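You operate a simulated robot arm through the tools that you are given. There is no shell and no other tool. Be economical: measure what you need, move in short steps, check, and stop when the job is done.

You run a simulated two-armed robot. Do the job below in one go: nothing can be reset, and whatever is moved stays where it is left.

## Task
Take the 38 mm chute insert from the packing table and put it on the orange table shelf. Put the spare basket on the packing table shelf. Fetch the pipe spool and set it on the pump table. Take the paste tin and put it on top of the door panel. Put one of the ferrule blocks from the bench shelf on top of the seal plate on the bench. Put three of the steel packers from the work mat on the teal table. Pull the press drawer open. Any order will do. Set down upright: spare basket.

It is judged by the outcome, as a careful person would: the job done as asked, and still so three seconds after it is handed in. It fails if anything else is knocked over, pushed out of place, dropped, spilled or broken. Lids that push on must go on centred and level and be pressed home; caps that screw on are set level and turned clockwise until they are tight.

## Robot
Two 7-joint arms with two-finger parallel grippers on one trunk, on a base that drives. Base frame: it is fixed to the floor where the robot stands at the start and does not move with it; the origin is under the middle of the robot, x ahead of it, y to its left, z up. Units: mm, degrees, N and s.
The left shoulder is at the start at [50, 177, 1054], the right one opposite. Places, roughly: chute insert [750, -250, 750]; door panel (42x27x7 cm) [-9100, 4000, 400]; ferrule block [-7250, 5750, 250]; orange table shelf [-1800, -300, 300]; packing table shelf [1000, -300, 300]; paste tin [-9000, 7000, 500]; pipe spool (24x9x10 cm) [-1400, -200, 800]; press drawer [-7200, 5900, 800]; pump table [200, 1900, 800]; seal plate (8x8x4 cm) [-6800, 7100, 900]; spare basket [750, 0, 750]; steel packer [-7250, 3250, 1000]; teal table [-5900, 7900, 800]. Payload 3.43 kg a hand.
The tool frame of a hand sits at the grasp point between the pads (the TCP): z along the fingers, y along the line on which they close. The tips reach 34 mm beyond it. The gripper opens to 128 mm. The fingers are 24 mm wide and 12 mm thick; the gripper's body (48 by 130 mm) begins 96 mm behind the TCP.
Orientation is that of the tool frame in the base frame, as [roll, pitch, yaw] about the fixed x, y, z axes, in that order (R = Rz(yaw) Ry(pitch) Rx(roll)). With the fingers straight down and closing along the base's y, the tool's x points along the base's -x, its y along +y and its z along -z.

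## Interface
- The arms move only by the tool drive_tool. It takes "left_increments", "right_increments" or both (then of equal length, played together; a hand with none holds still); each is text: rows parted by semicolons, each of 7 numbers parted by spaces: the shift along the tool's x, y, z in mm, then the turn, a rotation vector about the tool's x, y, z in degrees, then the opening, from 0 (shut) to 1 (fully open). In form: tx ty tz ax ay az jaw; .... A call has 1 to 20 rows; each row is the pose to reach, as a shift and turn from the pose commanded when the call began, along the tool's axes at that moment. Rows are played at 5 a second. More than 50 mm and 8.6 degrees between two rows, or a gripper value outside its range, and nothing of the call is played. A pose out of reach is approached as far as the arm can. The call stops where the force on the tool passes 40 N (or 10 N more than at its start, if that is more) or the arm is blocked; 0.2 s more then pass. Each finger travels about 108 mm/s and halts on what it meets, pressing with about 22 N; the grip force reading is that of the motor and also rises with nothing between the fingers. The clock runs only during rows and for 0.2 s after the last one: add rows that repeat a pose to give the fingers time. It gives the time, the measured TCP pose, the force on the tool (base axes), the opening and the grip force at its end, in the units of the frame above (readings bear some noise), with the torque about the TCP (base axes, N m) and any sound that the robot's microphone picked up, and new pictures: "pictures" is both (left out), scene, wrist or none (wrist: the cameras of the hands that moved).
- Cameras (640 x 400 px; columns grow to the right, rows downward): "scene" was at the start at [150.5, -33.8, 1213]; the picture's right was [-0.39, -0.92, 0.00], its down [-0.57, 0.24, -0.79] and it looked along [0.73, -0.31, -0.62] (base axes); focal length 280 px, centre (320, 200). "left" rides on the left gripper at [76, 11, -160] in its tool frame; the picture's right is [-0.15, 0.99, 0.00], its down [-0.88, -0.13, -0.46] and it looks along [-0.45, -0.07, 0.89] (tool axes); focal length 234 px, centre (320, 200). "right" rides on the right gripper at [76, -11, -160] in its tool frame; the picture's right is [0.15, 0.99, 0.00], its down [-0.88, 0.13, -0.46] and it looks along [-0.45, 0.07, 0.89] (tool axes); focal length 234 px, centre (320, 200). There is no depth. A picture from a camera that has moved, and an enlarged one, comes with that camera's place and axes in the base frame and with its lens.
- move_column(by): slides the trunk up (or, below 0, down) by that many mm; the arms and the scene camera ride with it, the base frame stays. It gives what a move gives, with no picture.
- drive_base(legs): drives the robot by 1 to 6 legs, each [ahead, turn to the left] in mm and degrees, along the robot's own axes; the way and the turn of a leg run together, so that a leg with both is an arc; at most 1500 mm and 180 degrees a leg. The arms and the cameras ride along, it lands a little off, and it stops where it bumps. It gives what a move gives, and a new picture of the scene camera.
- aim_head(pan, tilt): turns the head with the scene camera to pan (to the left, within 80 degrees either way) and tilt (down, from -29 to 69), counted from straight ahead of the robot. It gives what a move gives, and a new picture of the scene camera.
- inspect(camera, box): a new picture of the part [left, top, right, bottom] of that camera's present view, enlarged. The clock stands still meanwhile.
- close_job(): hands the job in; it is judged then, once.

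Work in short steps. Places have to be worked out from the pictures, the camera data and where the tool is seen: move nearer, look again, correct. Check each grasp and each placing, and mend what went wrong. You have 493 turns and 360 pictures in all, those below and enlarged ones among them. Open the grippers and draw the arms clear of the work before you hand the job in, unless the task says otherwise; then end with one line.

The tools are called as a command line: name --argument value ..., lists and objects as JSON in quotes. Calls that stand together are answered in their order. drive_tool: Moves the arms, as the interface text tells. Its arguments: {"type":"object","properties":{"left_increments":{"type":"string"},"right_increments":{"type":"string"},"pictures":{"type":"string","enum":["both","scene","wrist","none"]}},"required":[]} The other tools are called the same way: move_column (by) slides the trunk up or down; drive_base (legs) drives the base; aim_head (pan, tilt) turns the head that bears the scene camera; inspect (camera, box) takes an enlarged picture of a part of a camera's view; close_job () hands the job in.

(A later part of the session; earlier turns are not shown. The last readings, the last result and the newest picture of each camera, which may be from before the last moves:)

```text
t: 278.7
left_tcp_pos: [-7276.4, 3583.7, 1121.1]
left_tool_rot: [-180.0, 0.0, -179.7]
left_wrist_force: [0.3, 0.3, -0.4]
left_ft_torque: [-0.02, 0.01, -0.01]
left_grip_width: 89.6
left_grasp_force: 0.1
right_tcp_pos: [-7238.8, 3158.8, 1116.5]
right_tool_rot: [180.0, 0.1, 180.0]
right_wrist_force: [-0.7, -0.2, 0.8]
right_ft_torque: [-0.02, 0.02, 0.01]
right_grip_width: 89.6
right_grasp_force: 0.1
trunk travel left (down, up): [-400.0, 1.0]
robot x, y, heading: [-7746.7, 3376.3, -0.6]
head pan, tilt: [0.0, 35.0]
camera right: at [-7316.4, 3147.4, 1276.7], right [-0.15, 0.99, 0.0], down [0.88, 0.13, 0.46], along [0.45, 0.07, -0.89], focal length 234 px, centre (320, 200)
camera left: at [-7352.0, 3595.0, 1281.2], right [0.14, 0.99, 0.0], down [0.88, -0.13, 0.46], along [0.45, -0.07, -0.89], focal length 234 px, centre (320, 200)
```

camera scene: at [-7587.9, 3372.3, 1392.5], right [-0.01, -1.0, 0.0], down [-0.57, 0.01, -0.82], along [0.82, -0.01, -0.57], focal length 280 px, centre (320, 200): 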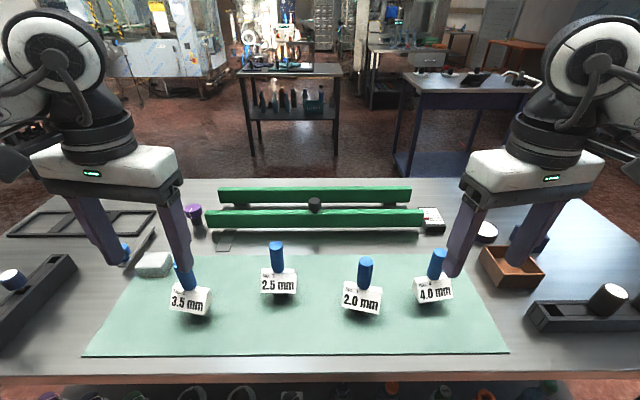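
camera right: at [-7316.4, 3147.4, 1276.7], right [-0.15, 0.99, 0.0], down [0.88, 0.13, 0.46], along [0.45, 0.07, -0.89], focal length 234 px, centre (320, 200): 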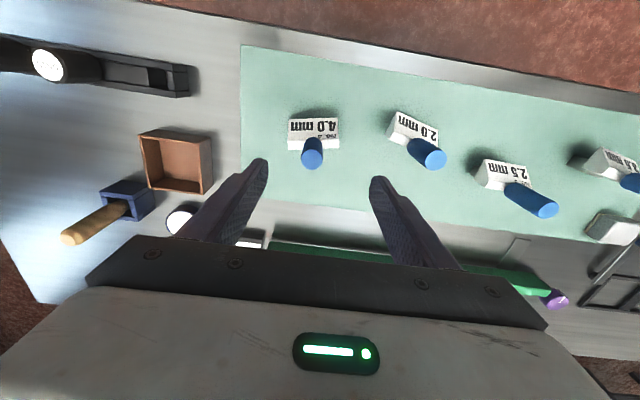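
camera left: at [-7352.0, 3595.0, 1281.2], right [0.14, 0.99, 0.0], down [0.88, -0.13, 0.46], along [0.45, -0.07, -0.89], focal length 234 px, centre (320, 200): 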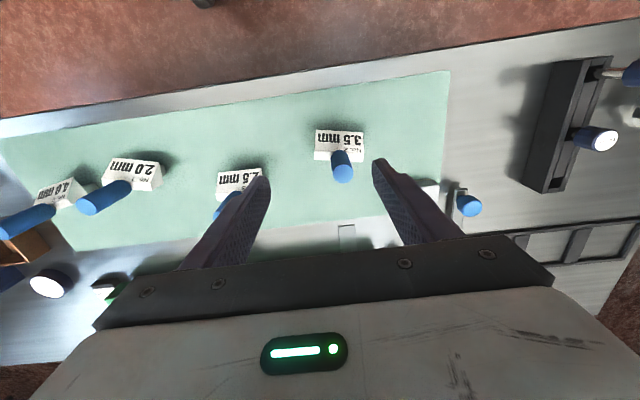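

Triangulated knob tops: 3.5 at (-7247, 3605, ~1012), 4.0 at (-7237, 3151, ~1020). I align and lower part-way, then recheck.

drive_tool --left_increments "-13 11 0 0 0 0 0.6; -26 21 0 0 0 0 0.6; -26 21 35 0 0 0 0.6; -26 21 70 0 0 0 0.6" --right_increments "-1 -4 0 0 0 0 0.6; -2 -8 0 0 0 0 0.6; -2 -8 35 0 0 0 0.6; -2 -8 66 0 0 0 0.6" --pictures "wrist"

```text
t: 279.7
left_tcp_pos: [-7248.2, 3608.3, 1051.1]
left_tool_rot: [-180.0, 0.0, -179.8]
left_wrist_force: [-0.4, -0.2, -0.2]
left_ft_torque: [0.01, -0.01, 0.0]
left_grip_width: 76.8
left_grasp_force: 0.1
right_tcp_pos: [-7237.6, 3153.3, 1050.5]
right_tool_rot: [180.0, 0.2, -179.9]
right_wrist_force: [0.0, -0.6, 1.1]
right_ft_torque: [-0.01, -0.01, -0.05]
right_grip_width: 76.7
right_grasp_force: 0.1
trunk travel left (down, up): [-400.0, 1.0]
robot x, y, heading: [-7748.1, 3374.9, -0.7]
head pan, tilt: [0.0, 35.0]
camera right: at [-7314.2, 3141.0, 1209.1], right [-0.15, 0.99, 0.0], down [0.88, 0.13, 0.46], along [0.45, 0.07, -0.89], focal length 234 px, centre (320, 200)
camera left: at [-7324.2, 3618.9, 1210.6], right [0.14, 0.99, 0.0], down [0.88, -0.13, 0.46], along [0.45, -0.07, -0.89], focal length 234 px, centre (320, 200)
```

right: 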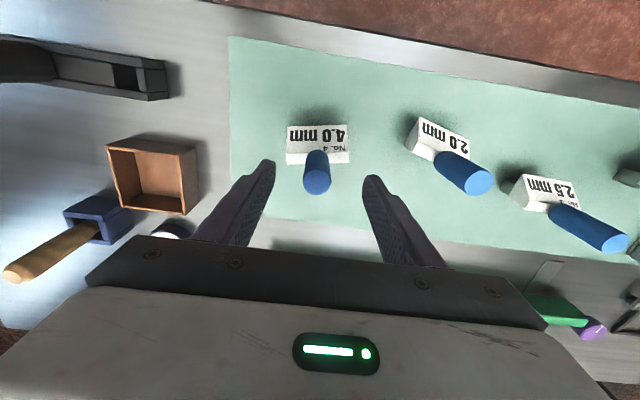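
left: 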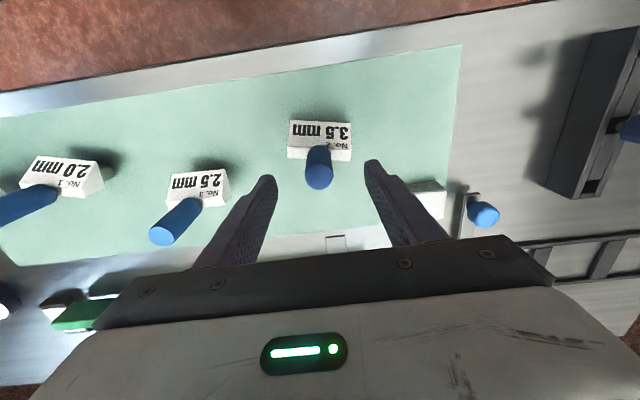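

Knob tops refine to z≈1000. I lower both to TCP z≈990 and close on the knobs.

drive_tool --left_increments "-4 -2 20 0 0 0 0.6; -4 -2 40 0 0 0 0.6; -4 -2 61 0 0 0 0.6; -4 -2 61 0 0 0 0.3; -4 -2 61 0 0 0 0.1; -4 -2 61 0 0 0 0.1; -4 -2 61 0 0 0 0.1" --right_increments "-8 -2 20 0 0 0 0.6; -8 -2 40 0 0 0 0.6; -8 -2 60 0 0 0 0.6; -8 -2 60 0 0 0 0.3; -8 -2 60 0 0 0 0.1; -8 -2 60 0 0 0 0.1; -8 -2 60 0 0 0 0.1" --pictures "both"

```text
t: 281.3
left_tcp_pos: [-7248.1, 3605.4, 991.3]
left_tool_rot: [-179.9, -0.1, -179.8]
left_wrist_force: [1.1, 1.0, 4.9]
left_ft_torque: [0.09, -0.05, -0.01]
left_grip_width: 29.4
left_grasp_force: 21.9
right_tcp_pos: [-7230.2, 3149.1, 991.9]
right_tool_rot: [-180.0, 0.2, 180.0]
right_wrist_force: [1.1, -1.3, 5.6]
right_ft_torque: [-0.05, -0.09, 0.02]
right_grip_width: 29.5
right_grasp_force: 22.3
trunk travel left (down, up): [-400.0, 1.0]
robot x, y, heading: [-7748.1, 3371.8, -0.9]
head pan, tilt: [0.0, 35.0]
camera scene: at [-7589.7, 3372.4, 1392.8], right [-0.01, -1.0, 0.0], down [-0.57, 0.01, -0.82], along [0.82, -0.01, -0.57], focal length 280 px, centre (320, 200)
camera right: at [-7307.1, 3138.6, 1149.5], right [-0.15, 0.99, 0.0], down [0.88, 0.13, 0.46], along [0.45, 0.07, -0.89], focal length 234 px, centre (320, 200)
camera left: at [-7323.9, 3615.4, 1151.0], right [0.14, 0.99, 0.0], down [0.88, -0.13, 0.46], along [0.45, -0.07, -0.89], focal length 234 px, centre (320, 200)
```

scene: 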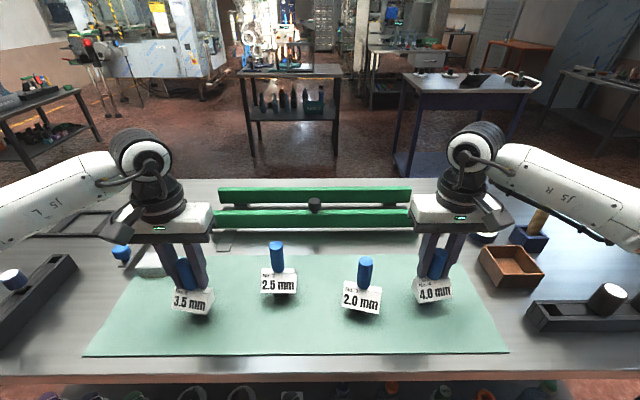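
right: 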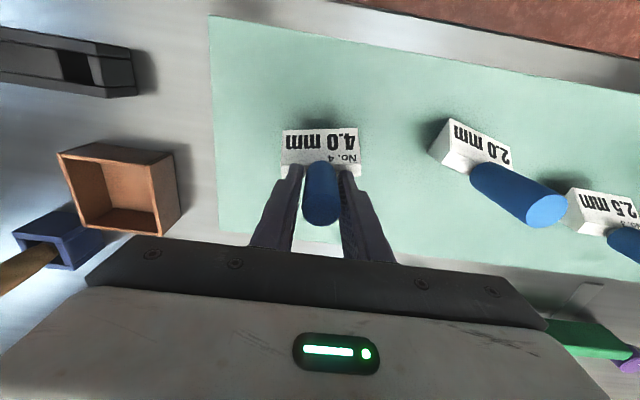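
left: 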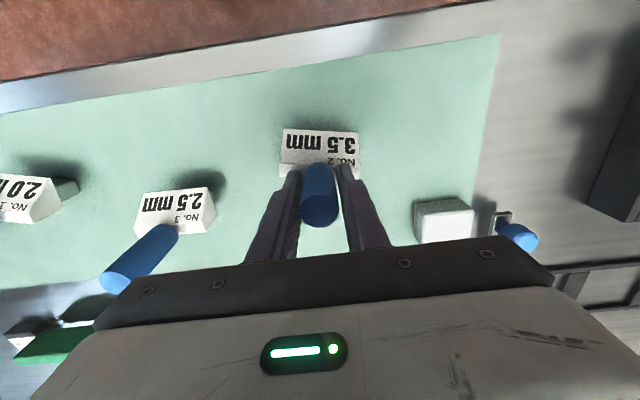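

Both knobs gripped. I lift both straight up.

drive_tool --left_increments "0 0 -15 0 0 0 0.05; 0 0 -45 0 0 0 0.05; 0 0 -85 0 0 0 0.05; 0 0 -120 0 0 0 0.05" --right_increments "0 0 -15 0 0 0 0.05; 0 0 -45 0 0 0 0.05; 0 0 -85 0 0 0 0.05; 0 0 -120 0 0 0 0.05" --pictures "scene"

```text
t: 282.3
left_tcp_pos: [-7249.7, 3601.3, 1111.5]
left_tool_rot: [-179.9, -0.2, -179.8]
left_wrist_force: [0.5, 0.8, -2.4]
left_ft_torque: [-0.01, -0.03, 0.01]
left_grip_width: 29.6
left_grasp_force: 21.6
right_tcp_pos: [-7233.2, 3149.2, 1109.8]
right_tool_rot: [179.9, 0.2, -179.9]
right_wrist_force: [-0.4, 0.1, -2.2]
right_ft_torque: [0.01, -0.03, 0.02]
right_grip_width: 29.8
right_grasp_force: 21.2
trunk travel left (down, up): [-400.0, 1.0]
robot x, y, heading: [-7749.4, 3373.7, -0.6]
head pan, tilt: [0.0, 35.0]
camera scene: at [-7589.1, 3372.1, 1392.5], right [-0.01, -1.0, 0.0], down [-0.57, 0.01, -0.82], along [0.82, -0.01, -0.57], focal length 280 px, centre (320, 200)
```

scene: 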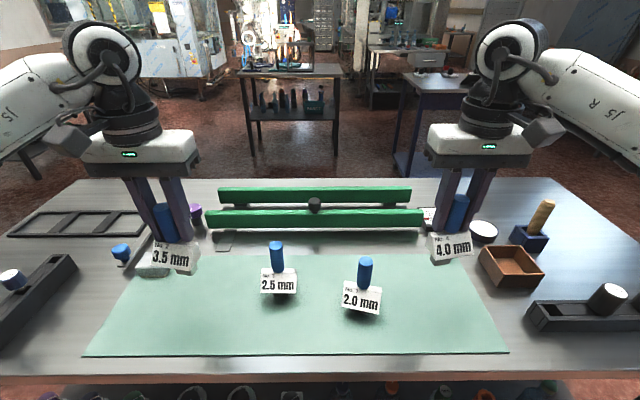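

Both packers are up. I back off the table and head for the teal table by the route I came.

drive_base --legs '[[-170, 0], [0, 91], [1500, 0], [0, -90]]'

aim_head --pan 55 --tilt 20

```text
t: 298.2
left_tcp_pos: [-7510.0, 5152.8, 1109.4]
left_tool_rot: [179.9, 0.0, -172.0]
left_wrist_force: [-0.3, -0.2, -2.1]
left_ft_torque: [0.01, -0.01, -0.02]
left_grip_width: 29.5
left_grasp_force: 21.8
right_tcp_pos: [-7429.4, 4704.9, 1110.1]
right_tool_rot: [180.0, 0.1, -172.0]
right_wrist_force: [-0.6, -0.1, -2.2]
right_ft_torque: [0.05, -0.04, 0.0]
right_grip_width: 29.7
right_grasp_force: 22.4
trunk travel left (down, up): [-400.0, 1.0]
robot x, y, heading: [-7974.7, 4860.5, 7.0]
head pan, tilt: [0.0, 35.0]
camera scene: at [-7814.2, 4877.8, 1392.6], right [0.12, -0.99, 0.0], down [-0.57, -0.07, -0.82], along [0.81, 0.1, -0.57], focal length 280 px, centre (320, 200)
```

scene: 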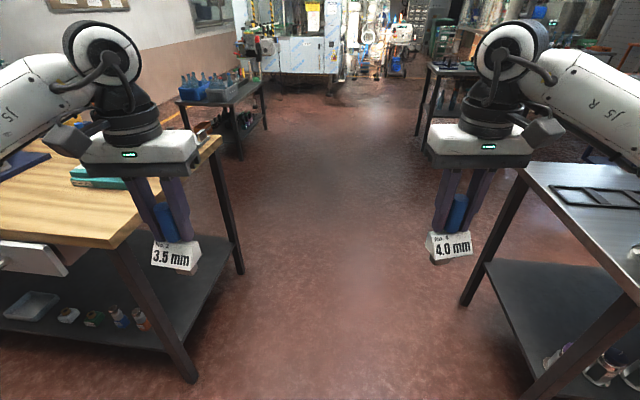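

```text
t: 299.5
left_tcp_pos: [-7509.2, 5152.1, 1109.3]
left_tool_rot: [-180.0, -0.1, -171.9]
left_wrist_force: [-0.1, -0.4, -1.3]
left_ft_torque: [0.01, -0.01, 0.04]
left_grip_width: 29.7
left_grasp_force: 22.1
right_tcp_pos: [-7429.6, 4706.3, 1110.3]
right_tool_rot: [180.0, 0.0, -172.0]
right_wrist_force: [-0.2, -1.0, -1.8]
right_ft_torque: [0.0, 0.01, 0.03]
right_grip_width: 29.4
right_grasp_force: 21.9
trunk travel left (down, up): [-400.0, 1.0]
robot x, y, heading: [-7974.4, 4859.3, 7.0]
head pan, tilt: [55.0, 20.0]
camera scene: at [-7858.0, 4949.4, 1416.4], right [0.88, -0.47, 0.0], down [-0.16, -0.3, -0.94], along [0.44, 0.83, -0.34], focal length 280 px, centre (320, 200)
```

scene: 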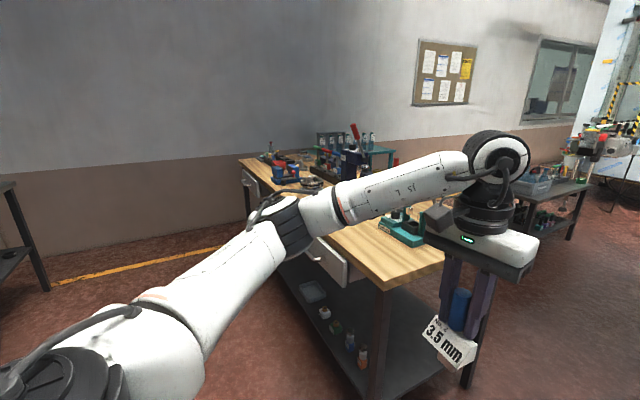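

The bench spans x≈-7320…-6670 from y=5530; drawers face -x, and the blocks are on its shelf. I continue round its right side toward the teal table.

drive_base --legs '[[0, -7], [1000, 0], [1000, 0], [0, 90], [1000, 0]]'

aim_head --pan 0 --tilt 22

```text
t: 318.8
left_tcp_pos: [-6255.1, 6345.4, 1110.1]
left_tool_rot: [-179.9, -0.1, -86.4]
left_wrist_force: [-0.5, -0.6, -1.8]
left_ft_torque: [-0.02, -0.03, 0.02]
left_grip_width: 29.7
left_grasp_force: 21.8
right_tcp_pos: [-5805.9, 6389.9, 1110.7]
right_tool_rot: [180.0, 0.2, -86.4]
right_wrist_force: [-0.9, 0.2, -2.1]
right_ft_torque: [0.0, 0.0, 0.01]
right_grip_width: 29.4
right_grasp_force: 22.3
trunk travel left (down, up): [-400.0, 1.0]
robot x, y, heading: [-6001.3, 5861.8, 92.7]
head pan, tilt: [55.0, 20.0]
camera scene: at [-6081.5, 5980.7, 1416.4], right [0.54, 0.84, 0.0], down [0.29, -0.18, -0.94], along [-0.79, 0.5, -0.34], focal length 280 px, centre (320, 200)
```

scene: 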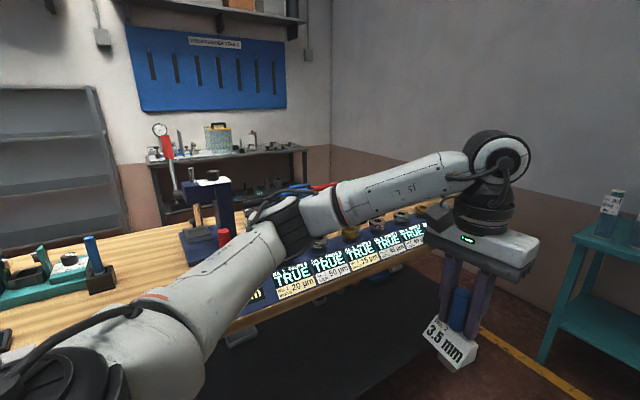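

```text
t: 320.1
left_tcp_pos: [-6257.3, 6343.1, 1110.5]
left_tool_rot: [-180.0, -0.2, -86.4]
left_wrist_force: [-0.3, -0.2, -1.4]
left_ft_torque: [-0.01, -0.01, -0.04]
left_grip_width: 29.7
left_grasp_force: 21.8
right_tcp_pos: [-5807.0, 6389.1, 1110.5]
right_tool_rot: [-180.0, 0.1, -86.5]
right_wrist_force: [0.1, -0.3, -2.3]
right_ft_torque: [0.05, 0.01, 0.01]
right_grip_width: 29.7
right_grasp_force: 22.0
trunk travel left (down, up): [-400.0, 1.0]
robot x, y, heading: [-6002.3, 5859.7, 92.5]
head pan, tilt: [0.0, 22.0]
camera scene: at [-6007.1, 6023.2, 1413.2], right [1.0, 0.05, 0.0], down [0.02, -0.37, -0.93], along [-0.04, 0.93, -0.37], focal length 280 px, centre (320, 200)
```

scene: 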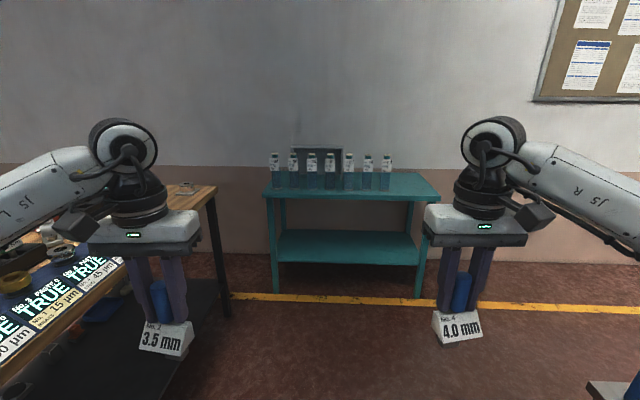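

The teal table (z≈790, front edge y≈7690) has bottles in the middle; its right end is free. I go straight on first.

drive_base --legs '[[0, -5], [1050, 0]]'

aim_head --pan -15 --tilt 32

```text
t: 326.1
left_tcp_pos: [-6190.3, 7431.6, 1110.6]
left_tool_rot: [-179.9, 0.0, -90.2]
left_wrist_force: [0.2, -0.4, -2.1]
left_ft_torque: [0.0, 0.0, -0.01]
left_grip_width: 29.6
left_grasp_force: 21.9
right_tcp_pos: [-5739.2, 7446.2, 1110.5]
right_tool_rot: [179.9, 0.1, -90.3]
right_wrist_force: [-0.6, -0.7, -2.1]
right_ft_torque: [0.0, -0.02, 0.03]
right_grip_width: 29.7
right_grasp_force: 21.8
trunk travel left (down, up): [-400.0, 1.0]
robot x, y, heading: [-5971.0, 6927.2, 88.7]
head pan, tilt: [0.0, 22.0]
camera scene: at [-5963.0, 7094.1, 1413.1], right [1.0, -0.02, 0.0], down [-0.01, -0.38, -0.93], along [0.02, 0.93, -0.38], focal length 280 px, centre (320, 200)
```

scene: 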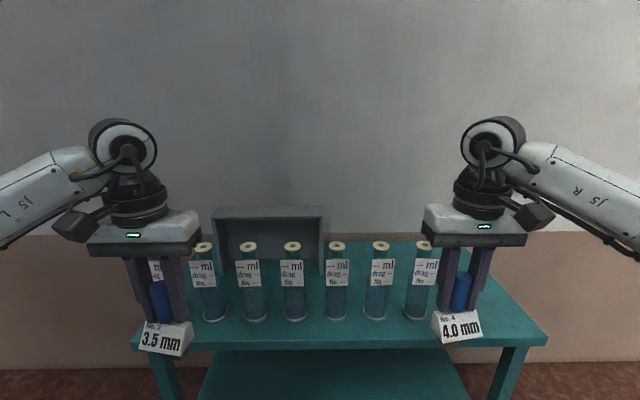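

```text
t: 326.9
left_tcp_pos: [-6192.5, 7431.1, 1111.0]
left_tool_rot: [180.0, -0.2, -90.2]
left_wrist_force: [-0.6, -0.9, -2.2]
left_ft_torque: [0.02, 0.02, -0.01]
left_grip_width: 29.5
left_grasp_force: 21.8
right_tcp_pos: [-5738.5, 7446.5, 1109.0]
right_tool_rot: [179.9, 0.1, -90.3]
right_wrist_force: [-0.2, 0.3, -1.8]
right_ft_torque: [0.01, 0.0, 0.0]
right_grip_width: 29.6
right_grasp_force: 21.7
trunk travel left (down, up): [-400.0, 1.0]
robot x, y, heading: [-5963.8, 6929.2, 88.5]
head pan, tilt: [-15.0, 32.0]
camera scene: at [-5940.0, 7087.0, 1397.3], right [0.96, -0.28, 0.0], down [-0.15, -0.51, -0.85], along [0.24, 0.81, -0.53], focal length 280 px, centre (320, 200)
```

scene: 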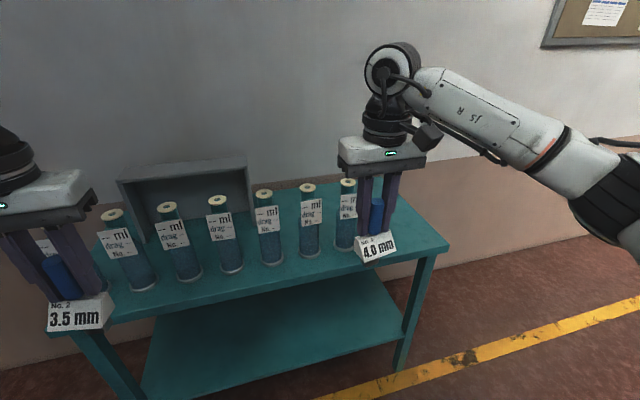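

The right end (x -5630…-5375, y 7630…8010) is free. I check to the right before sidestepping.

aim_head --pan -75 --tilt 35

```text
t: 328.1
left_tcp_pos: [-6191.1, 7430.5, 1109.7]
left_tool_rot: [179.9, 0.0, -90.2]
left_wrist_force: [0.1, 0.0, -2.2]
left_ft_torque: [0.03, 0.01, 0.06]
left_grip_width: 29.7
left_grasp_force: 21.6
right_tcp_pos: [-5738.3, 7445.5, 1110.6]
right_tool_rot: [-179.9, 0.1, -90.3]
right_wrist_force: [0.1, 0.5, -1.8]
right_ft_torque: [0.01, -0.02, -0.02]
right_grip_width: 30.0
right_grasp_force: 22.1
trunk travel left (down, up): [-400.0, 1.0]
robot x, y, heading: [-5968.1, 6931.2, 88.8]
head pan, tilt: [-75.0, 35.0]
camera scene: at [-5879.3, 7022.2, 1392.6], right [0.24, -0.97, 0.0], down [-0.56, -0.14, -0.82], along [0.8, 0.2, -0.57], focal length 280 px, centre (320, 200)
```

scene: 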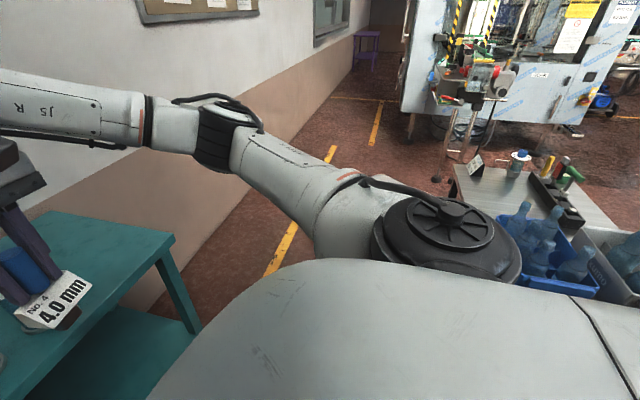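

The crate table ends at y≈6700, so there is room. I sidestep to x≈-5600 at y≈7030 and face the table again.

drive_base --legs '[[0, -74], [370, 0], [0, 75]]'

aim_head --pan -5 --tilt 40

```text
t: 336.9
left_tcp_pos: [-5833.6, 7523.7, 1110.6]
left_tool_rot: [179.9, -0.1, -90.3]
left_wrist_force: [-0.1, 0.5, -1.6]
left_ft_torque: [-0.05, -0.01, 0.02]
left_grip_width: 29.6
left_grasp_force: 21.8
right_tcp_pos: [-5380.5, 7537.8, 1109.6]
right_tool_rot: [179.9, 0.1, -90.3]
right_wrist_force: [-0.1, 0.8, -2.1]
right_ft_torque: [0.02, -0.06, -0.03]
right_grip_width: 29.6
right_grasp_force: 21.4
trunk travel left (down, up): [-400.0, 1.0]
robot x, y, heading: [-5611.7, 7023.3, 88.6]
head pan, tilt: [-75.0, 35.0]
camera scene: at [-5521.9, 7114.0, 1392.6], right [0.24, -0.97, 0.0], down [-0.56, -0.14, -0.82], along [0.8, 0.19, -0.57], focal length 280 px, centre (320, 200)
```

scene: 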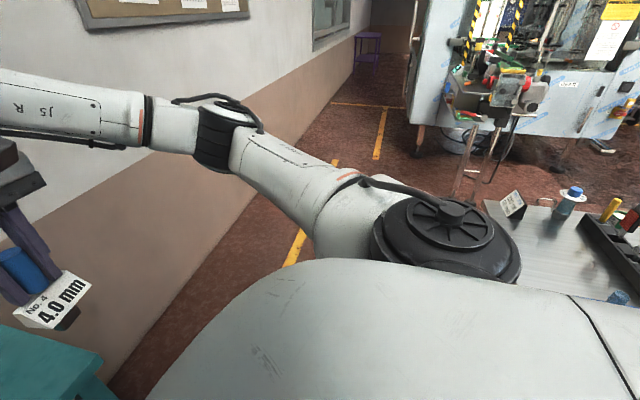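

```text
t: 338.3
left_tcp_pos: [-5832.5, 7524.0, 1110.9]
left_tool_rot: [-180.0, 0.0, -90.4]
left_wrist_force: [0.8, -0.4, -1.8]
left_ft_torque: [0.0, 0.02, -0.01]
left_grip_width: 29.7
left_grasp_force: 22.2
right_tcp_pos: [-5380.2, 7537.5, 1109.5]
right_tool_rot: [-179.9, 0.2, -90.4]
right_wrist_force: [0.0, -0.6, -2.0]
right_ft_torque: [-0.02, 0.04, -0.01]
right_grip_width: 29.6
right_grasp_force: 22.1
trunk travel left (down, up): [-400.0, 1.0]
robot x, y, heading: [-5605.2, 7027.0, 88.7]
head pan, tilt: [-5.0, 40.0]
camera scene: at [-5597.9, 7177.6, 1385.0], right [0.99, -0.11, 0.0], down [-0.07, -0.64, -0.77], along [0.08, 0.76, -0.64], focal length 280 px, centre (320, 200)
```

scene: 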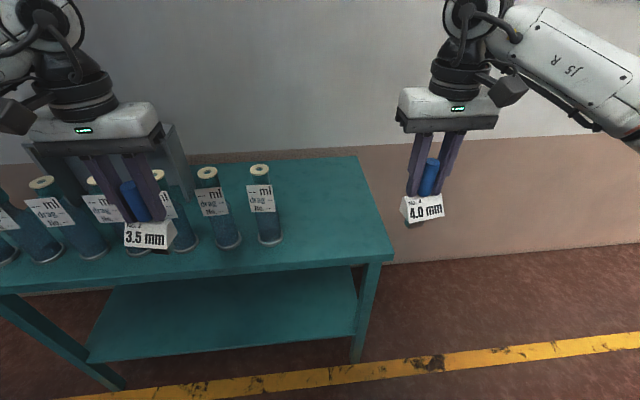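

Bottle tops reach z≈1035, so the left hand must not sweep over them. I bring the left hand in and up (x≈-5640), the right to x≈-5440.

drive_tool --left_increments "30 0 -30 0 0 0 0.05; 60 -20 -60 0 0 0 0.05; 60 -60 -60 0 0 0 0.05; 60 -105 -60 0 0 0 0.05; 60 -150 -60 0 0 0 0.05; 60 -190 -60 0 0 0 0.05" --right_increments "0 10 0 0 0 0 0.05; 0 20 0 0 0 0 0.05; 0 30 0 0 0 0 0.05; 0 40 0 0 0 0 0.05; 0 50 0 0 0 0 0.05; 0 60 0 0 0 0 0.05" --pictures "none"

drive_base --legs '[[200, 0]]'

```text
t: 339.7
left_tcp_pos: [-5640.4, 7461.6, 1175.1]
left_tool_rot: [179.9, -0.1, -90.1]
left_wrist_force: [0.1, -0.7, -1.4]
left_ft_torque: [0.0, 0.0, -0.01]
left_grip_width: 29.7
left_grasp_force: 22.0
right_tcp_pos: [-5439.0, 7538.5, 1110.6]
right_tool_rot: [179.9, 0.1, -90.4]
right_wrist_force: [1.0, -0.2, -3.0]
right_ft_torque: [0.0, 0.01, 0.04]
right_grip_width: 29.5
right_grasp_force: 21.9
trunk travel left (down, up): [-400.0, 1.0]
robot x, y, heading: [-5611.3, 7022.9, 88.7]
head pan, tilt: [-5.0, 40.0]
```

```text
t: 341.3
left_tcp_pos: [-5636.8, 7662.0, 1173.2]
left_tool_rot: [180.0, -0.1, -90.3]
left_wrist_force: [1.2, 0.0, -1.0]
left_ft_torque: [-0.02, 0.0, 0.03]
left_grip_width: 29.7
left_grasp_force: 22.6
right_tcp_pos: [-5435.1, 7735.7, 1109.1]
right_tool_rot: [179.9, 0.1, -90.5]
right_wrist_force: [-0.5, 0.3, -1.5]
right_ft_torque: [-0.01, 0.01, 0.02]
right_grip_width: 29.7
right_grasp_force: 22.4
trunk travel left (down, up): [-400.0, 1.0]
robot x, y, heading: [-5605.0, 7225.5, 88.5]
head pan, tilt: [-5.0, 40.0]
camera scene: at [-5593.4, 7376.8, 1384.9], right [0.99, -0.11, 0.0], down [-0.07, -0.64, -0.77], along [0.08, 0.76, -0.64], focal length 280 px, centre (320, 200)
```

scene: 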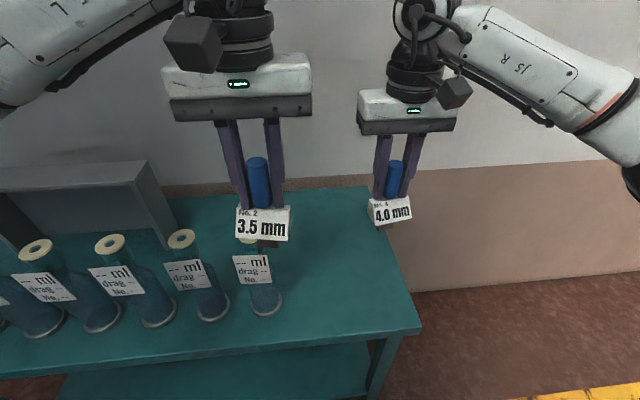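

Right packer is over free table at (-5435, 7736). I lower it most of the way.

drive_tool --right_increments "0 0 45 0 0 0 0.05; 0 0 90 0 0 0 0.05; 0 0 130 0 0 0 0.05; 0 0 160 0 0 0 0.05" --pictures "both"

```text
t: 342.3
left_tcp_pos: [-5637.8, 7661.0, 1174.2]
left_tool_rot: [-180.0, -0.1, -90.2]
left_wrist_force: [0.7, 0.4, -2.2]
left_ft_torque: [0.03, -0.01, 0.01]
left_grip_width: 29.5
left_grasp_force: 22.1
right_tcp_pos: [-5436.6, 7736.3, 946.7]
right_tool_rot: [180.0, 0.0, -90.3]
right_wrist_force: [-0.2, 0.2, -1.8]
right_ft_torque: [-0.03, 0.0, -0.02]
right_grip_width: 29.5
right_grasp_force: 21.9
trunk travel left (down, up): [-400.0, 1.0]
robot x, y, heading: [-5606.7, 7221.0, 88.7]
head pan, tilt: [-5.0, 40.0]
camera scene: at [-5593.3, 7376.2, 1385.0], right [0.99, -0.11, 0.0], down [-0.07, -0.64, -0.77], along [0.08, 0.76, -0.64], focal length 280 px, centre (320, 200)
camera right: at [-5426.6, 7659.4, 1105.6], right [-0.99, -0.14, 0.0], down [-0.12, 0.88, 0.46], along [-0.06, 0.45, -0.89], focal length 234 px, centre (320, 200)
```

scene: 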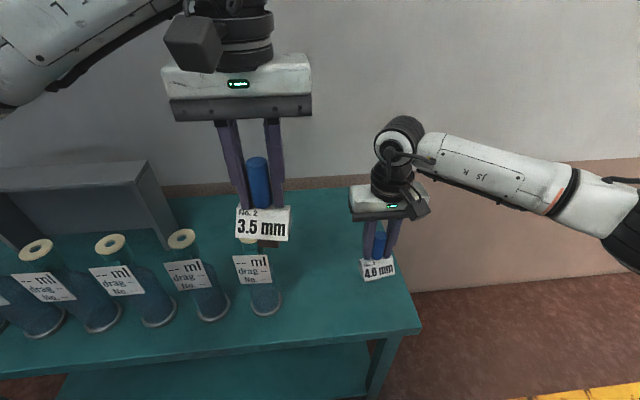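
right: 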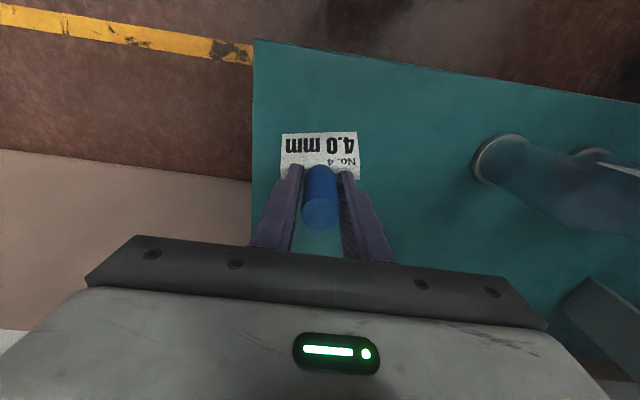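

I shift 20 mm inward and lower slowly to contact.

drive_tool --right_increments "0 20 6 0 0 0 0.05; 0 20 14 0 0 0 0.05; 0 20 20 0 0 0 0.05; 0 20 24 0 0 0 0.05" --pictures "none"

drive_tool --right_increments "0 0 3 0 0 0 0.05; 0 0 6 0 0 0 0.05; 0 0 9 0 0 0 0.05" --pictures "none"

```text
t: 343.3
left_tcp_pos: [-5637.5, 7661.0, 1174.1]
left_tool_rot: [-180.0, -0.1, -90.3]
left_wrist_force: [-0.4, -1.1, -2.2]
left_ft_torque: [0.03, -0.02, 0.04]
left_grip_width: 29.9
left_grasp_force: 21.9
right_tcp_pos: [-5455.5, 7737.2, 926.1]
right_tool_rot: [180.0, 0.1, -90.4]
right_wrist_force: [-0.2, 0.6, -2.2]
right_ft_torque: [0.01, -0.02, -0.02]
right_grip_width: 29.5
right_grasp_force: 22.6
trunk travel left (down, up): [-400.0, 1.0]
robot x, y, heading: [-5604.9, 7219.8, 88.7]
head pan, tilt: [-5.0, 40.0]
```

```text
t: 344.1
left_tcp_pos: [-5637.7, 7660.7, 1174.2]
left_tool_rot: [179.9, -0.2, -90.3]
left_wrist_force: [0.5, 0.1, -1.6]
left_ft_torque: [-0.01, 0.0, -0.02]
left_grip_width: 29.5
left_grasp_force: 22.2
right_tcp_pos: [-5455.5, 7735.4, 918.2]
right_tool_rot: [179.9, 0.1, -90.4]
right_wrist_force: [0.2, -0.8, -1.4]
right_ft_torque: [0.01, -0.03, 0.01]
right_grip_width: 29.7
right_grasp_force: 21.8
trunk travel left (down, up): [-400.0, 1.0]
robot x, y, heading: [-5605.2, 7221.0, 88.8]
head pan, tilt: [-5.0, 40.0]
```

drive_tool --right_increments "0 0 3 0 0 0 0.05; 0 0 6 0 0 0 0.05; 0 0 9 0 0 0 0.05" --pictures "none"

inspect --camera "scene" --box '[300, 180, 440, 310]'

```text
t: 344.9
left_tcp_pos: [-5637.9, 7661.4, 1174.6]
left_tool_rot: [180.0, 0.0, -90.3]
left_wrist_force: [1.1, 0.4, -1.5]
left_ft_torque: [0.0, 0.0, -0.01]
left_grip_width: 29.7
left_grasp_force: 21.9
right_tcp_pos: [-5453.1, 7736.6, 908.0]
right_tool_rot: [180.0, 0.1, -90.4]
right_wrist_force: [0.2, 0.5, -2.0]
right_ft_torque: [0.04, 0.02, -0.01]
right_grip_width: 29.8
right_grasp_force: 21.9
trunk travel left (down, up): [-400.0, 1.0]
robot x, y, heading: [-5606.2, 7221.1, 88.3]
head pan, tilt: [-5.0, 40.0]
```

```text
3.08 times, centred on (370, 245) of scene
camera zoom: at [-5593.4, 7376.0, 1385.0], right [0.99, -0.11, 0.0], down [-0.07, -0.64, -0.77], along [0.08, 0.76, -0.64], focal length 860 px, centre (166, 62)
```

zoom: 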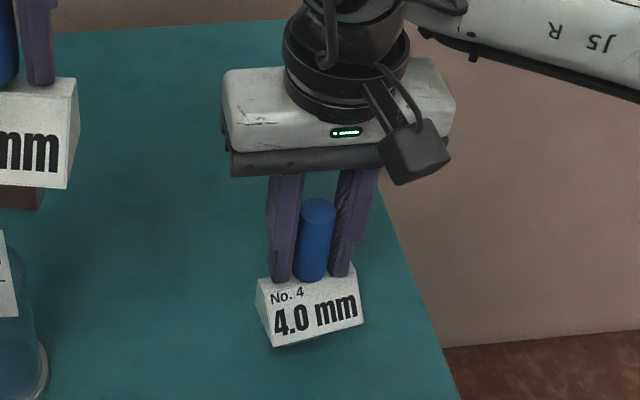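

Still free; I keep lowering in small steps.

drive_tool --right_increments "0 0 3 0 0 0 0.05; 0 0 6 0 0 0 0.05; 0 0 9 0 0 0 0.05; 0 0 12 0 0 0 0.05" --pictures "none"

drive_tool --right_increments "0 0 3 0 0 0 0.05; 0 0 6 0 0 0 0.05" --pictures "none"

```text
t: 345.7
left_tcp_pos: [-5637.0, 7659.1, 1173.7]
left_tool_rot: [-180.0, -0.1, -90.4]
left_wrist_force: [-1.0, 0.5, -1.9]
left_ft_torque: [-0.02, -0.01, -0.02]
left_grip_width: 29.3
left_grasp_force: 22.3
right_tcp_pos: [-5454.3, 7738.9, 906.2]
right_tool_rot: [179.7, 0.7, -90.5]
right_wrist_force: [1.6, -6.1, 17.3]
right_ft_torque: [-0.71, -0.15, 0.0]
right_grip_width: 29.8
right_grasp_force: 22.0
trunk travel left (down, up): [-400.0, 1.0]
robot x, y, heading: [-5604.3, 7222.4, 88.8]
head pan, tilt: [-5.0, 40.0]
stopped in row 3 (right hand): the force on the tool passed its limit (the readings are from after the stop); the commanded pose is now the measured one
```

```text
t: 346.3
left_tcp_pos: [-5636.8, 7659.6, 1174.7]
left_tool_rot: [-180.0, -0.1, -90.2]
left_wrist_force: [-0.6, 1.0, -2.1]
left_ft_torque: [-0.03, 0.03, 0.0]
left_grip_width: 29.8
left_grasp_force: 22.0
right_tcp_pos: [-5454.1, 7740.6, 906.3]
right_tool_rot: [179.8, 0.9, -90.6]
right_wrist_force: [1.1, -5.9, 17.1]
right_ft_torque: [-0.72, -0.24, -0.08]
right_grip_width: 29.7
right_grasp_force: 21.9
trunk travel left (down, up): [-400.0, 1.0]
robot x, y, heading: [-5600.8, 7221.3, 88.8]
head pan, tilt: [-5.0, 40.0]
stopped in row 2 (right hand): the force on the tool passed its limit (the readings are from after the stop); the commanded pose is now the measured one
```

Contact at TCP z≈907. I ease up 2 mm to unload, then open and rise.

drive_tool --right_increments "0 0 -2 0 0 0 0.05; 0 0 -2 0 0 0 0.05; 0 0 -2 0 0 0 0.3; 0 0 -2 0 0 0 0.5; 0 0 -2 0 0 0 0.5; 0 0 -30 0 0 0 0.5; 0 0 -70 0 0 0 0.5; 0 0 -115 0 0 0 0.5; 0 0 -160 0 0 0 0.5" --pictures "both"

```text
t: 348.3
left_tcp_pos: [-5638.3, 7659.8, 1174.7]
left_tool_rot: [-180.0, -0.2, -90.3]
left_wrist_force: [-0.4, -0.3, -1.8]
left_ft_torque: [0.01, 0.02, 0.01]
left_grip_width: 29.4
left_grasp_force: 21.7
right_tcp_pos: [-5453.3, 7735.0, 1065.7]
right_tool_rot: [179.7, 0.8, -90.6]
right_wrist_force: [0.0, -0.6, 0.4]
right_ft_torque: [0.0, -0.02, 0.0]
right_grip_width: 64.1
right_grasp_force: 0.1
trunk travel left (down, up): [-400.0, 1.0]
robot x, y, heading: [-5605.9, 7220.6, 88.6]
head pan, tilt: [-5.0, 40.0]
camera scene: at [-5593.5, 7375.4, 1385.0], right [0.99, -0.11, 0.0], down [-0.07, -0.64, -0.77], along [0.08, 0.76, -0.64], focal length 280 px, centre (320, 200)
camera right: at [-5442.6, 7657.6, 1223.2], right [-0.99, -0.14, 0.0], down [-0.12, 0.88, 0.47], along [-0.06, 0.46, -0.88], focal length 234 px, centre (320, 200)
```

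scene: 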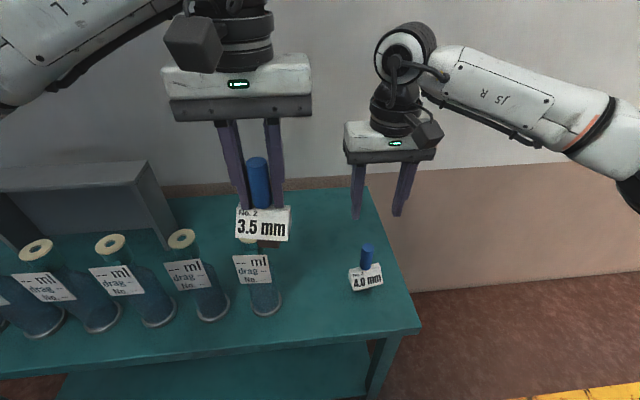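
right: 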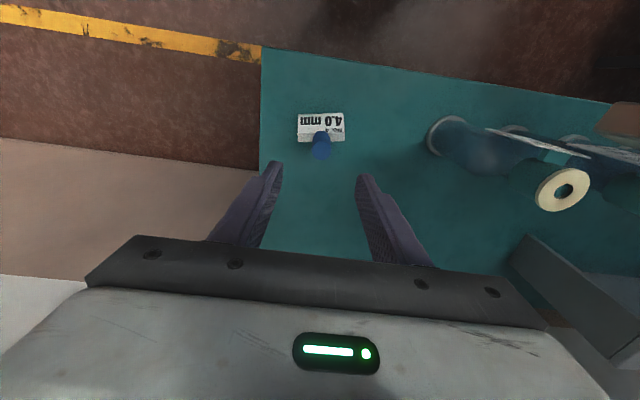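

The 4.0 packer stands on the teal table. I draw the right hand back and bring the left packer over (-5545, 7780).

drive_tool --right_increments "45 -15 0 0 0 0 0.5; 90 -30 0 0 0 0 0.5; 135 -45 0 0 0 0 0.5; 180 -60 0 0 0 0 0.5" --pictures "none"

drive_tool --left_increments "0 -45 0 0 0 0 0.05; 0 -93 0 0 0 0 0.05; -40 -93 0 0 0 0 0.05; -80 -93 0 0 0 0 0.05; -120 -93 0 0 0 0 0.05; -120 -93 50 0 0 0 0.05; -120 -93 100 0 0 0 0.05; -120 -93 150 0 0 0 0.05" --pictures "both"

```text
t: 349.3
left_tcp_pos: [-5637.6, 7660.0, 1174.3]
left_tool_rot: [180.0, 0.1, -90.4]
left_wrist_force: [0.1, -0.1, -1.7]
left_ft_torque: [0.04, 0.02, 0.0]
left_grip_width: 29.6
left_grasp_force: 21.7
right_tcp_pos: [-5393.0, 7555.9, 1062.6]
right_tool_rot: [179.8, 0.8, -90.7]
right_wrist_force: [1.2, -0.6, -0.2]
right_ft_torque: [0.02, 0.03, 0.01]
right_grip_width: 64.1
right_grasp_force: 0.0
trunk travel left (down, up): [-400.0, 1.0]
robot x, y, heading: [-5600.5, 7221.0, 88.6]
head pan, tilt: [-5.0, 40.0]
```

```text
t: 351.1
left_tcp_pos: [-5546.3, 7780.9, 1023.5]
left_tool_rot: [180.0, -0.2, -90.4]
left_wrist_force: [0.0, 0.8, -2.0]
left_ft_torque: [-0.03, 0.0, -0.01]
left_grip_width: 29.5
left_grasp_force: 22.1
left hand out of reach, approached as far as the arm can: row 5
right_tcp_pos: [-5394.0, 7557.3, 1062.5]
right_tool_rot: [179.8, 0.7, -90.5]
right_wrist_force: [-1.1, -0.1, -0.4]
right_ft_torque: [0.0, 0.0, -0.03]
right_grip_width: 63.5
right_grasp_force: 0.1
trunk travel left (down, up): [-400.0, 1.0]
robot x, y, heading: [-5604.1, 7217.2, 88.7]
head pan, tilt: [-5.0, 40.0]
camera scene: at [-5593.4, 7376.4, 1385.0], right [0.99, -0.11, 0.0], down [-0.07, -0.64, -0.77], along [0.08, 0.76, -0.64], focal length 280 px, centre (320, 200)
camera left: at [-5557.6, 7704.7, 1183.4], right [-0.99, 0.15, 0.0], down [0.14, 0.88, 0.45], along [0.07, 0.45, -0.89], focal length 234 px, centre (320, 200)
```

scene: 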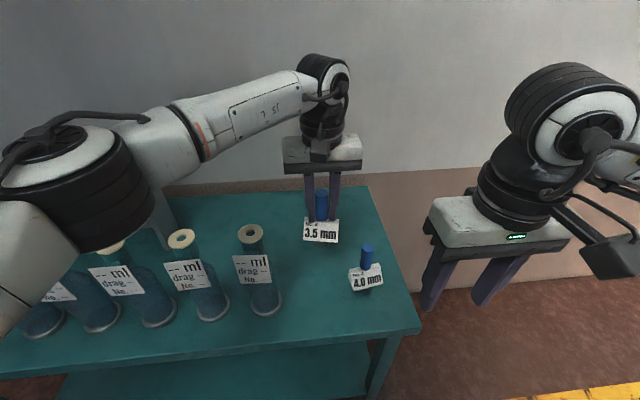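
left: 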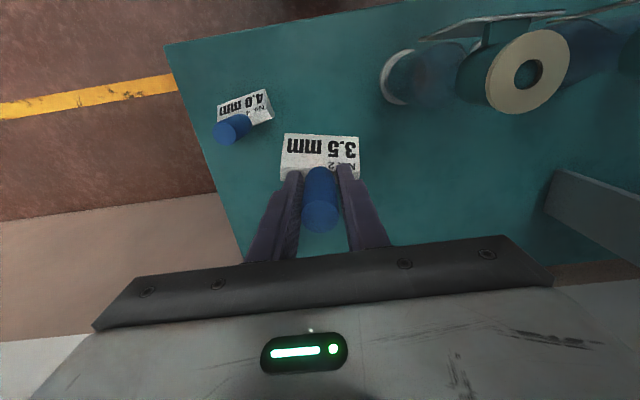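

The left packer is clear of neighbours. I lower it near the table, then feel for contact.

drive_tool --left_increments "0 0 40 0 0 0 0.05; 0 0 80 0 0 0 0.05; 0 0 104 0 0 0 0.05" --pictures "scene"

drive_tool --left_increments "0 0 3 0 0 0 0.05; 0 0 6 0 0 0 0.05; 0 0 9 0 0 0 0.05; 0 0 11 0 0 0 0.05" --pictures "none"

```text
t: 351.9
left_tcp_pos: [-5546.6, 7780.9, 919.3]
left_tool_rot: [180.0, -0.1, -90.4]
left_wrist_force: [-0.1, 0.7, -1.4]
left_ft_torque: [0.05, 0.0, 0.0]
left_grip_width: 29.8
left_grasp_force: 22.1
right_tcp_pos: [-5394.3, 7557.7, 1062.6]
right_tool_rot: [179.8, 0.8, -90.7]
right_wrist_force: [-0.6, 0.7, -0.1]
right_ft_torque: [-0.01, 0.02, -0.01]
right_grip_width: 63.8
right_grasp_force: 0.1
trunk travel left (down, up): [-400.0, 1.0]
robot x, y, heading: [-5604.2, 7221.0, 88.6]
head pan, tilt: [-5.0, 40.0]
camera scene: at [-5593.2, 7375.9, 1385.0], right [0.99, -0.11, 0.0], down [-0.07, -0.64, -0.77], along [0.08, 0.76, -0.64], focal length 280 px, centre (320, 200)
```

scene: 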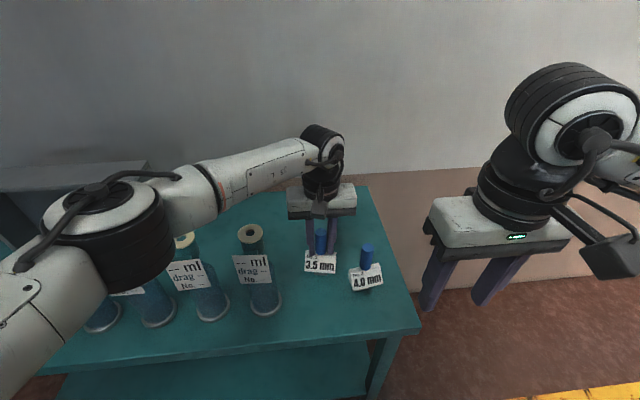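

```text
t: 352.9
left_tcp_pos: [-5543.9, 7779.0, 908.5]
left_tool_rot: [-180.0, -0.2, -90.4]
left_wrist_force: [0.4, 0.9, -0.8]
left_ft_torque: [0.0, 0.02, 0.0]
left_grip_width: 29.4
left_grasp_force: 22.2
right_tcp_pos: [-5393.6, 7556.4, 1062.1]
right_tool_rot: [179.8, 0.7, -90.6]
right_wrist_force: [0.3, 0.0, -0.4]
right_ft_torque: [-0.06, -0.02, 0.0]
right_grip_width: 64.2
right_grasp_force: 0.0
trunk travel left (down, up): [-400.0, 1.0]
robot x, y, heading: [-5601.5, 7217.9, 88.4]
head pan, tilt: [-5.0, 40.0]
```

drive_tool --left_increments "0 0 1.5 0 0 0 0.05; 0 0 3 0 0 0 0.05; 0 0 4.5 0 0 0 0.05" --pictures "none"

```text
t: 353.7
left_tcp_pos: [-5544.0, 7780.8, 906.1]
left_tool_rot: [-179.9, 0.2, -90.4]
left_wrist_force: [-0.5, 2.0, 13.3]
left_ft_torque: [0.18, -0.01, -0.02]
left_grip_width: 29.7
left_grasp_force: 21.4
right_tcp_pos: [-5392.8, 7555.5, 1062.6]
right_tool_rot: [179.9, 0.8, -90.6]
right_wrist_force: [-0.6, 0.4, 0.1]
right_ft_torque: [-0.01, -0.03, 0.0]
right_grip_width: 64.0
right_grasp_force: 0.1
trunk travel left (down, up): [-400.0, 1.0]
robot x, y, heading: [-5603.8, 7220.6, 88.6]
head pan, tilt: [-5.0, 40.0]
```

Contact (13 N). I ease off, open, and rise.

drive_tool --left_increments "0 0 -1 0 0 0 0.05; 0 0 -1 0 0 0 0.3; 0 0 -1 0 0 0 0.5; 0 0 -1 0 0 0 0.5; 0 0 -30 0 0 0 0.5; 0 0 -70 0 0 0 0.5; 0 0 -115 0 0 0 0.5; 0 0 -160 0 0 0 0.5; 0 0 -200 0 0 0 0.5; 45 0 -230 0 0 0 0.5; 90 0 -230 0 0 0 0.5; 130 0 -230 0 0 0 0.5" --pictures "scene"

```text
refused: row 10 steps farther than a row can; nothing moved
```

drive_tool --left_increments "0 0 -1 0 0 0 0.05; 0 0 -1 0 0 0 0.3; 0 0 -1 0 0 0 0.5; 0 0 -1 0 0 0 0.5; 0 0 -30 0 0 0 0.5; 0 0 -70 0 0 0 0.5; 0 0 -115 0 0 0 0.5; 0 0 -160 0 0 0 0.5; 0 0 -200 0 0 0 0.5; 40 0 -220 0 0 0 0.5; 85 0 -220 0 0 0 0.5; 130 0 -220 0 0 0 0.5" --pictures "scene"

```text
t: 356.3
left_tcp_pos: [-5545.6, 7647.6, 1125.6]
left_tool_rot: [179.9, 0.1, -90.1]
left_wrist_force: [-0.7, 0.0, -0.7]
left_ft_torque: [0.01, 0.03, 0.02]
left_grip_width: 64.2
left_grasp_force: 0.1
right_tcp_pos: [-5394.7, 7556.7, 1062.4]
right_tool_rot: [179.8, 0.8, -90.7]
right_wrist_force: [-0.3, -0.5, 0.1]
right_ft_torque: [0.01, 0.02, 0.02]
right_grip_width: 64.1
right_grasp_force: 0.1
trunk travel left (down, up): [-400.0, 1.0]
robot x, y, heading: [-5607.4, 7220.3, 88.5]
head pan, tilt: [-5.0, 40.0]
camera scene: at [-5593.5, 7375.0, 1385.2], right [0.99, -0.11, 0.0], down [-0.07, -0.64, -0.77], along [0.08, 0.76, -0.64], focal length 280 px, centre (320, 200)
```

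scene: 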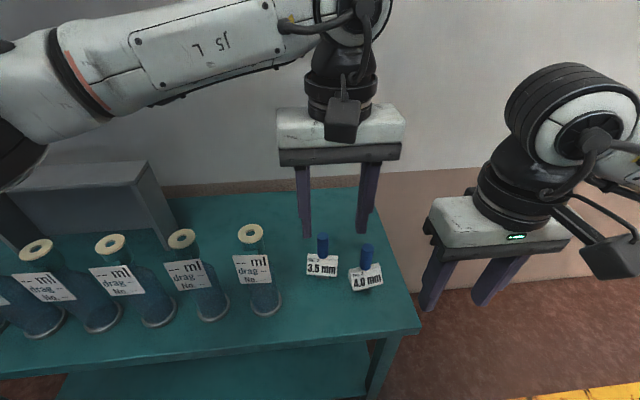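

Two packers are placed. I return toward the bench's west side by the known route.

drive_base --legs '[[-350, 0], [0, 150], [700, 0], [0, 31.5], [1400, 0], [0, -90]]'

```text
t: 380.0
left_tcp_pos: [-6372.3, 4899.4, 1125.4]
left_tool_rot: [-180.0, -0.1, 4.5]
left_wrist_force: [0.2, 0.2, -0.2]
left_ft_torque: [-0.03, 0.0, -0.01]
left_grip_width: 63.7
left_grasp_force: 0.0
right_tcp_pos: [-6293.3, 5056.8, 1062.4]
right_tool_rot: [179.8, 0.8, 4.2]
right_wrist_force: [-0.4, 1.0, -0.4]
right_ft_torque: [0.0, 0.02, -0.03]
right_grip_width: 64.1
right_grasp_force: 0.0
trunk travel left (down, up): [-400.0, 1.0]
robot x, y, heading: [-5942.0, 4875.1, -176.4]
head pan, tilt: [-5.0, 40.0]
camera scene: at [-6095.3, 4871.9, 1385.1], right [0.03, 1.0, 0.0], down [0.64, -0.02, -0.77], along [-0.77, 0.02, -0.64], focal length 280 px, centre (320, 200)
```

scene: 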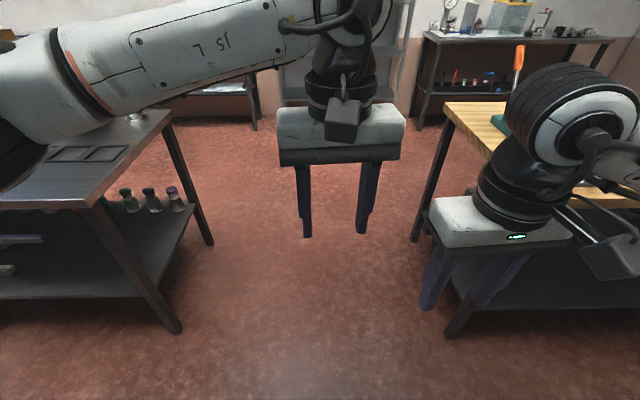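

drive_base --legs '[[0, -3.6], [1000, 0], [1000, 0], [0, -90], [880, 0], [0, -90]]'

aim_head --pan 0 --tilt 40

```text
t: 402.2
left_tcp_pos: [-7510.7, 5726.0, 1123.4]
left_tool_rot: [-180.0, -0.2, -178.9]
left_wrist_force: [-0.3, -0.6, 0.2]
left_ft_torque: [0.01, -0.02, -0.02]
left_grip_width: 63.9
left_grasp_force: 0.2
right_tcp_pos: [-7598.1, 5572.8, 1061.9]
right_tool_rot: [179.8, 0.7, -179.3]
right_wrist_force: [0.3, -0.2, 0.4]
right_ft_torque: [0.0, 0.0, -0.01]
right_grip_width: 64.0
right_grasp_force: 0.0
trunk travel left (down, up): [-400.0, 1.0]
robot x, y, heading: [-7940.8, 5772.0, 0.0]
head pan, tilt: [-5.0, 40.0]
camera scene: at [-7783.6, 5768.7, 1385.1], right [-0.09, -1.0, 0.0], down [-0.64, 0.06, -0.77], along [0.76, -0.07, -0.64], focal length 280 px, centre (320, 200)
```

scene: 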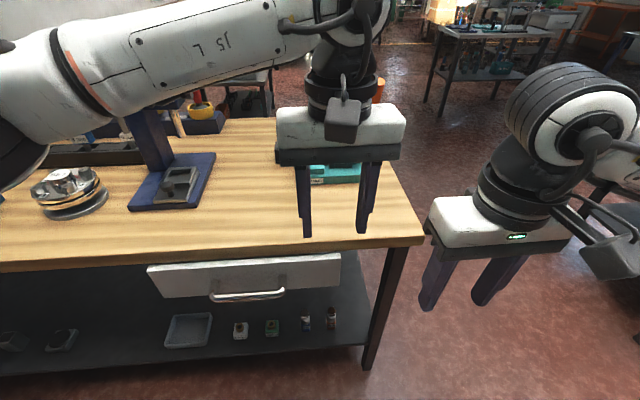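

```text
t: 402.8
left_tcp_pos: [-7509.5, 5723.8, 1124.0]
left_tool_rot: [-180.0, -0.1, -179.0]
left_wrist_force: [-0.4, -0.2, 0.2]
left_ft_torque: [0.03, 0.0, -0.01]
left_grip_width: 64.1
left_grasp_force: 0.1
right_tcp_pos: [-7598.3, 5572.3, 1062.6]
right_tool_rot: [179.7, 0.8, -179.2]
right_wrist_force: [-1.4, 0.1, -0.5]
right_ft_torque: [-0.01, 0.0, -0.01]
right_grip_width: 64.1
right_grasp_force: 0.0
trunk travel left (down, up): [-400.0, 1.0]
robot x, y, heading: [-7942.6, 5777.3, 0.2]
head pan, tilt: [0.0, 40.0]
camera scene: at [-7783.2, 5776.2, 1385.0], right [0.0, -1.0, 0.0], down [-0.64, 0.0, -0.77], along [0.77, 0.0, -0.64], focal length 280 px, centre (320, 200)
```

scene: 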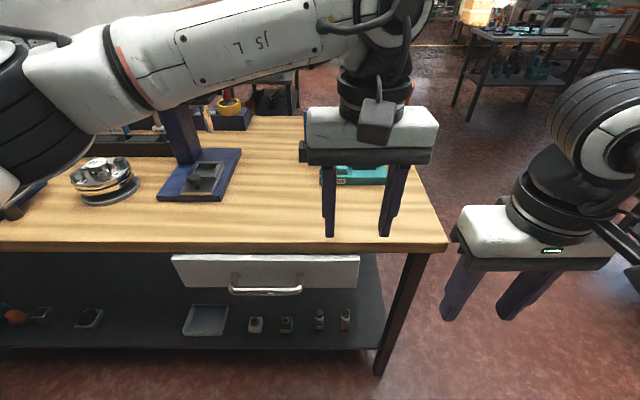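

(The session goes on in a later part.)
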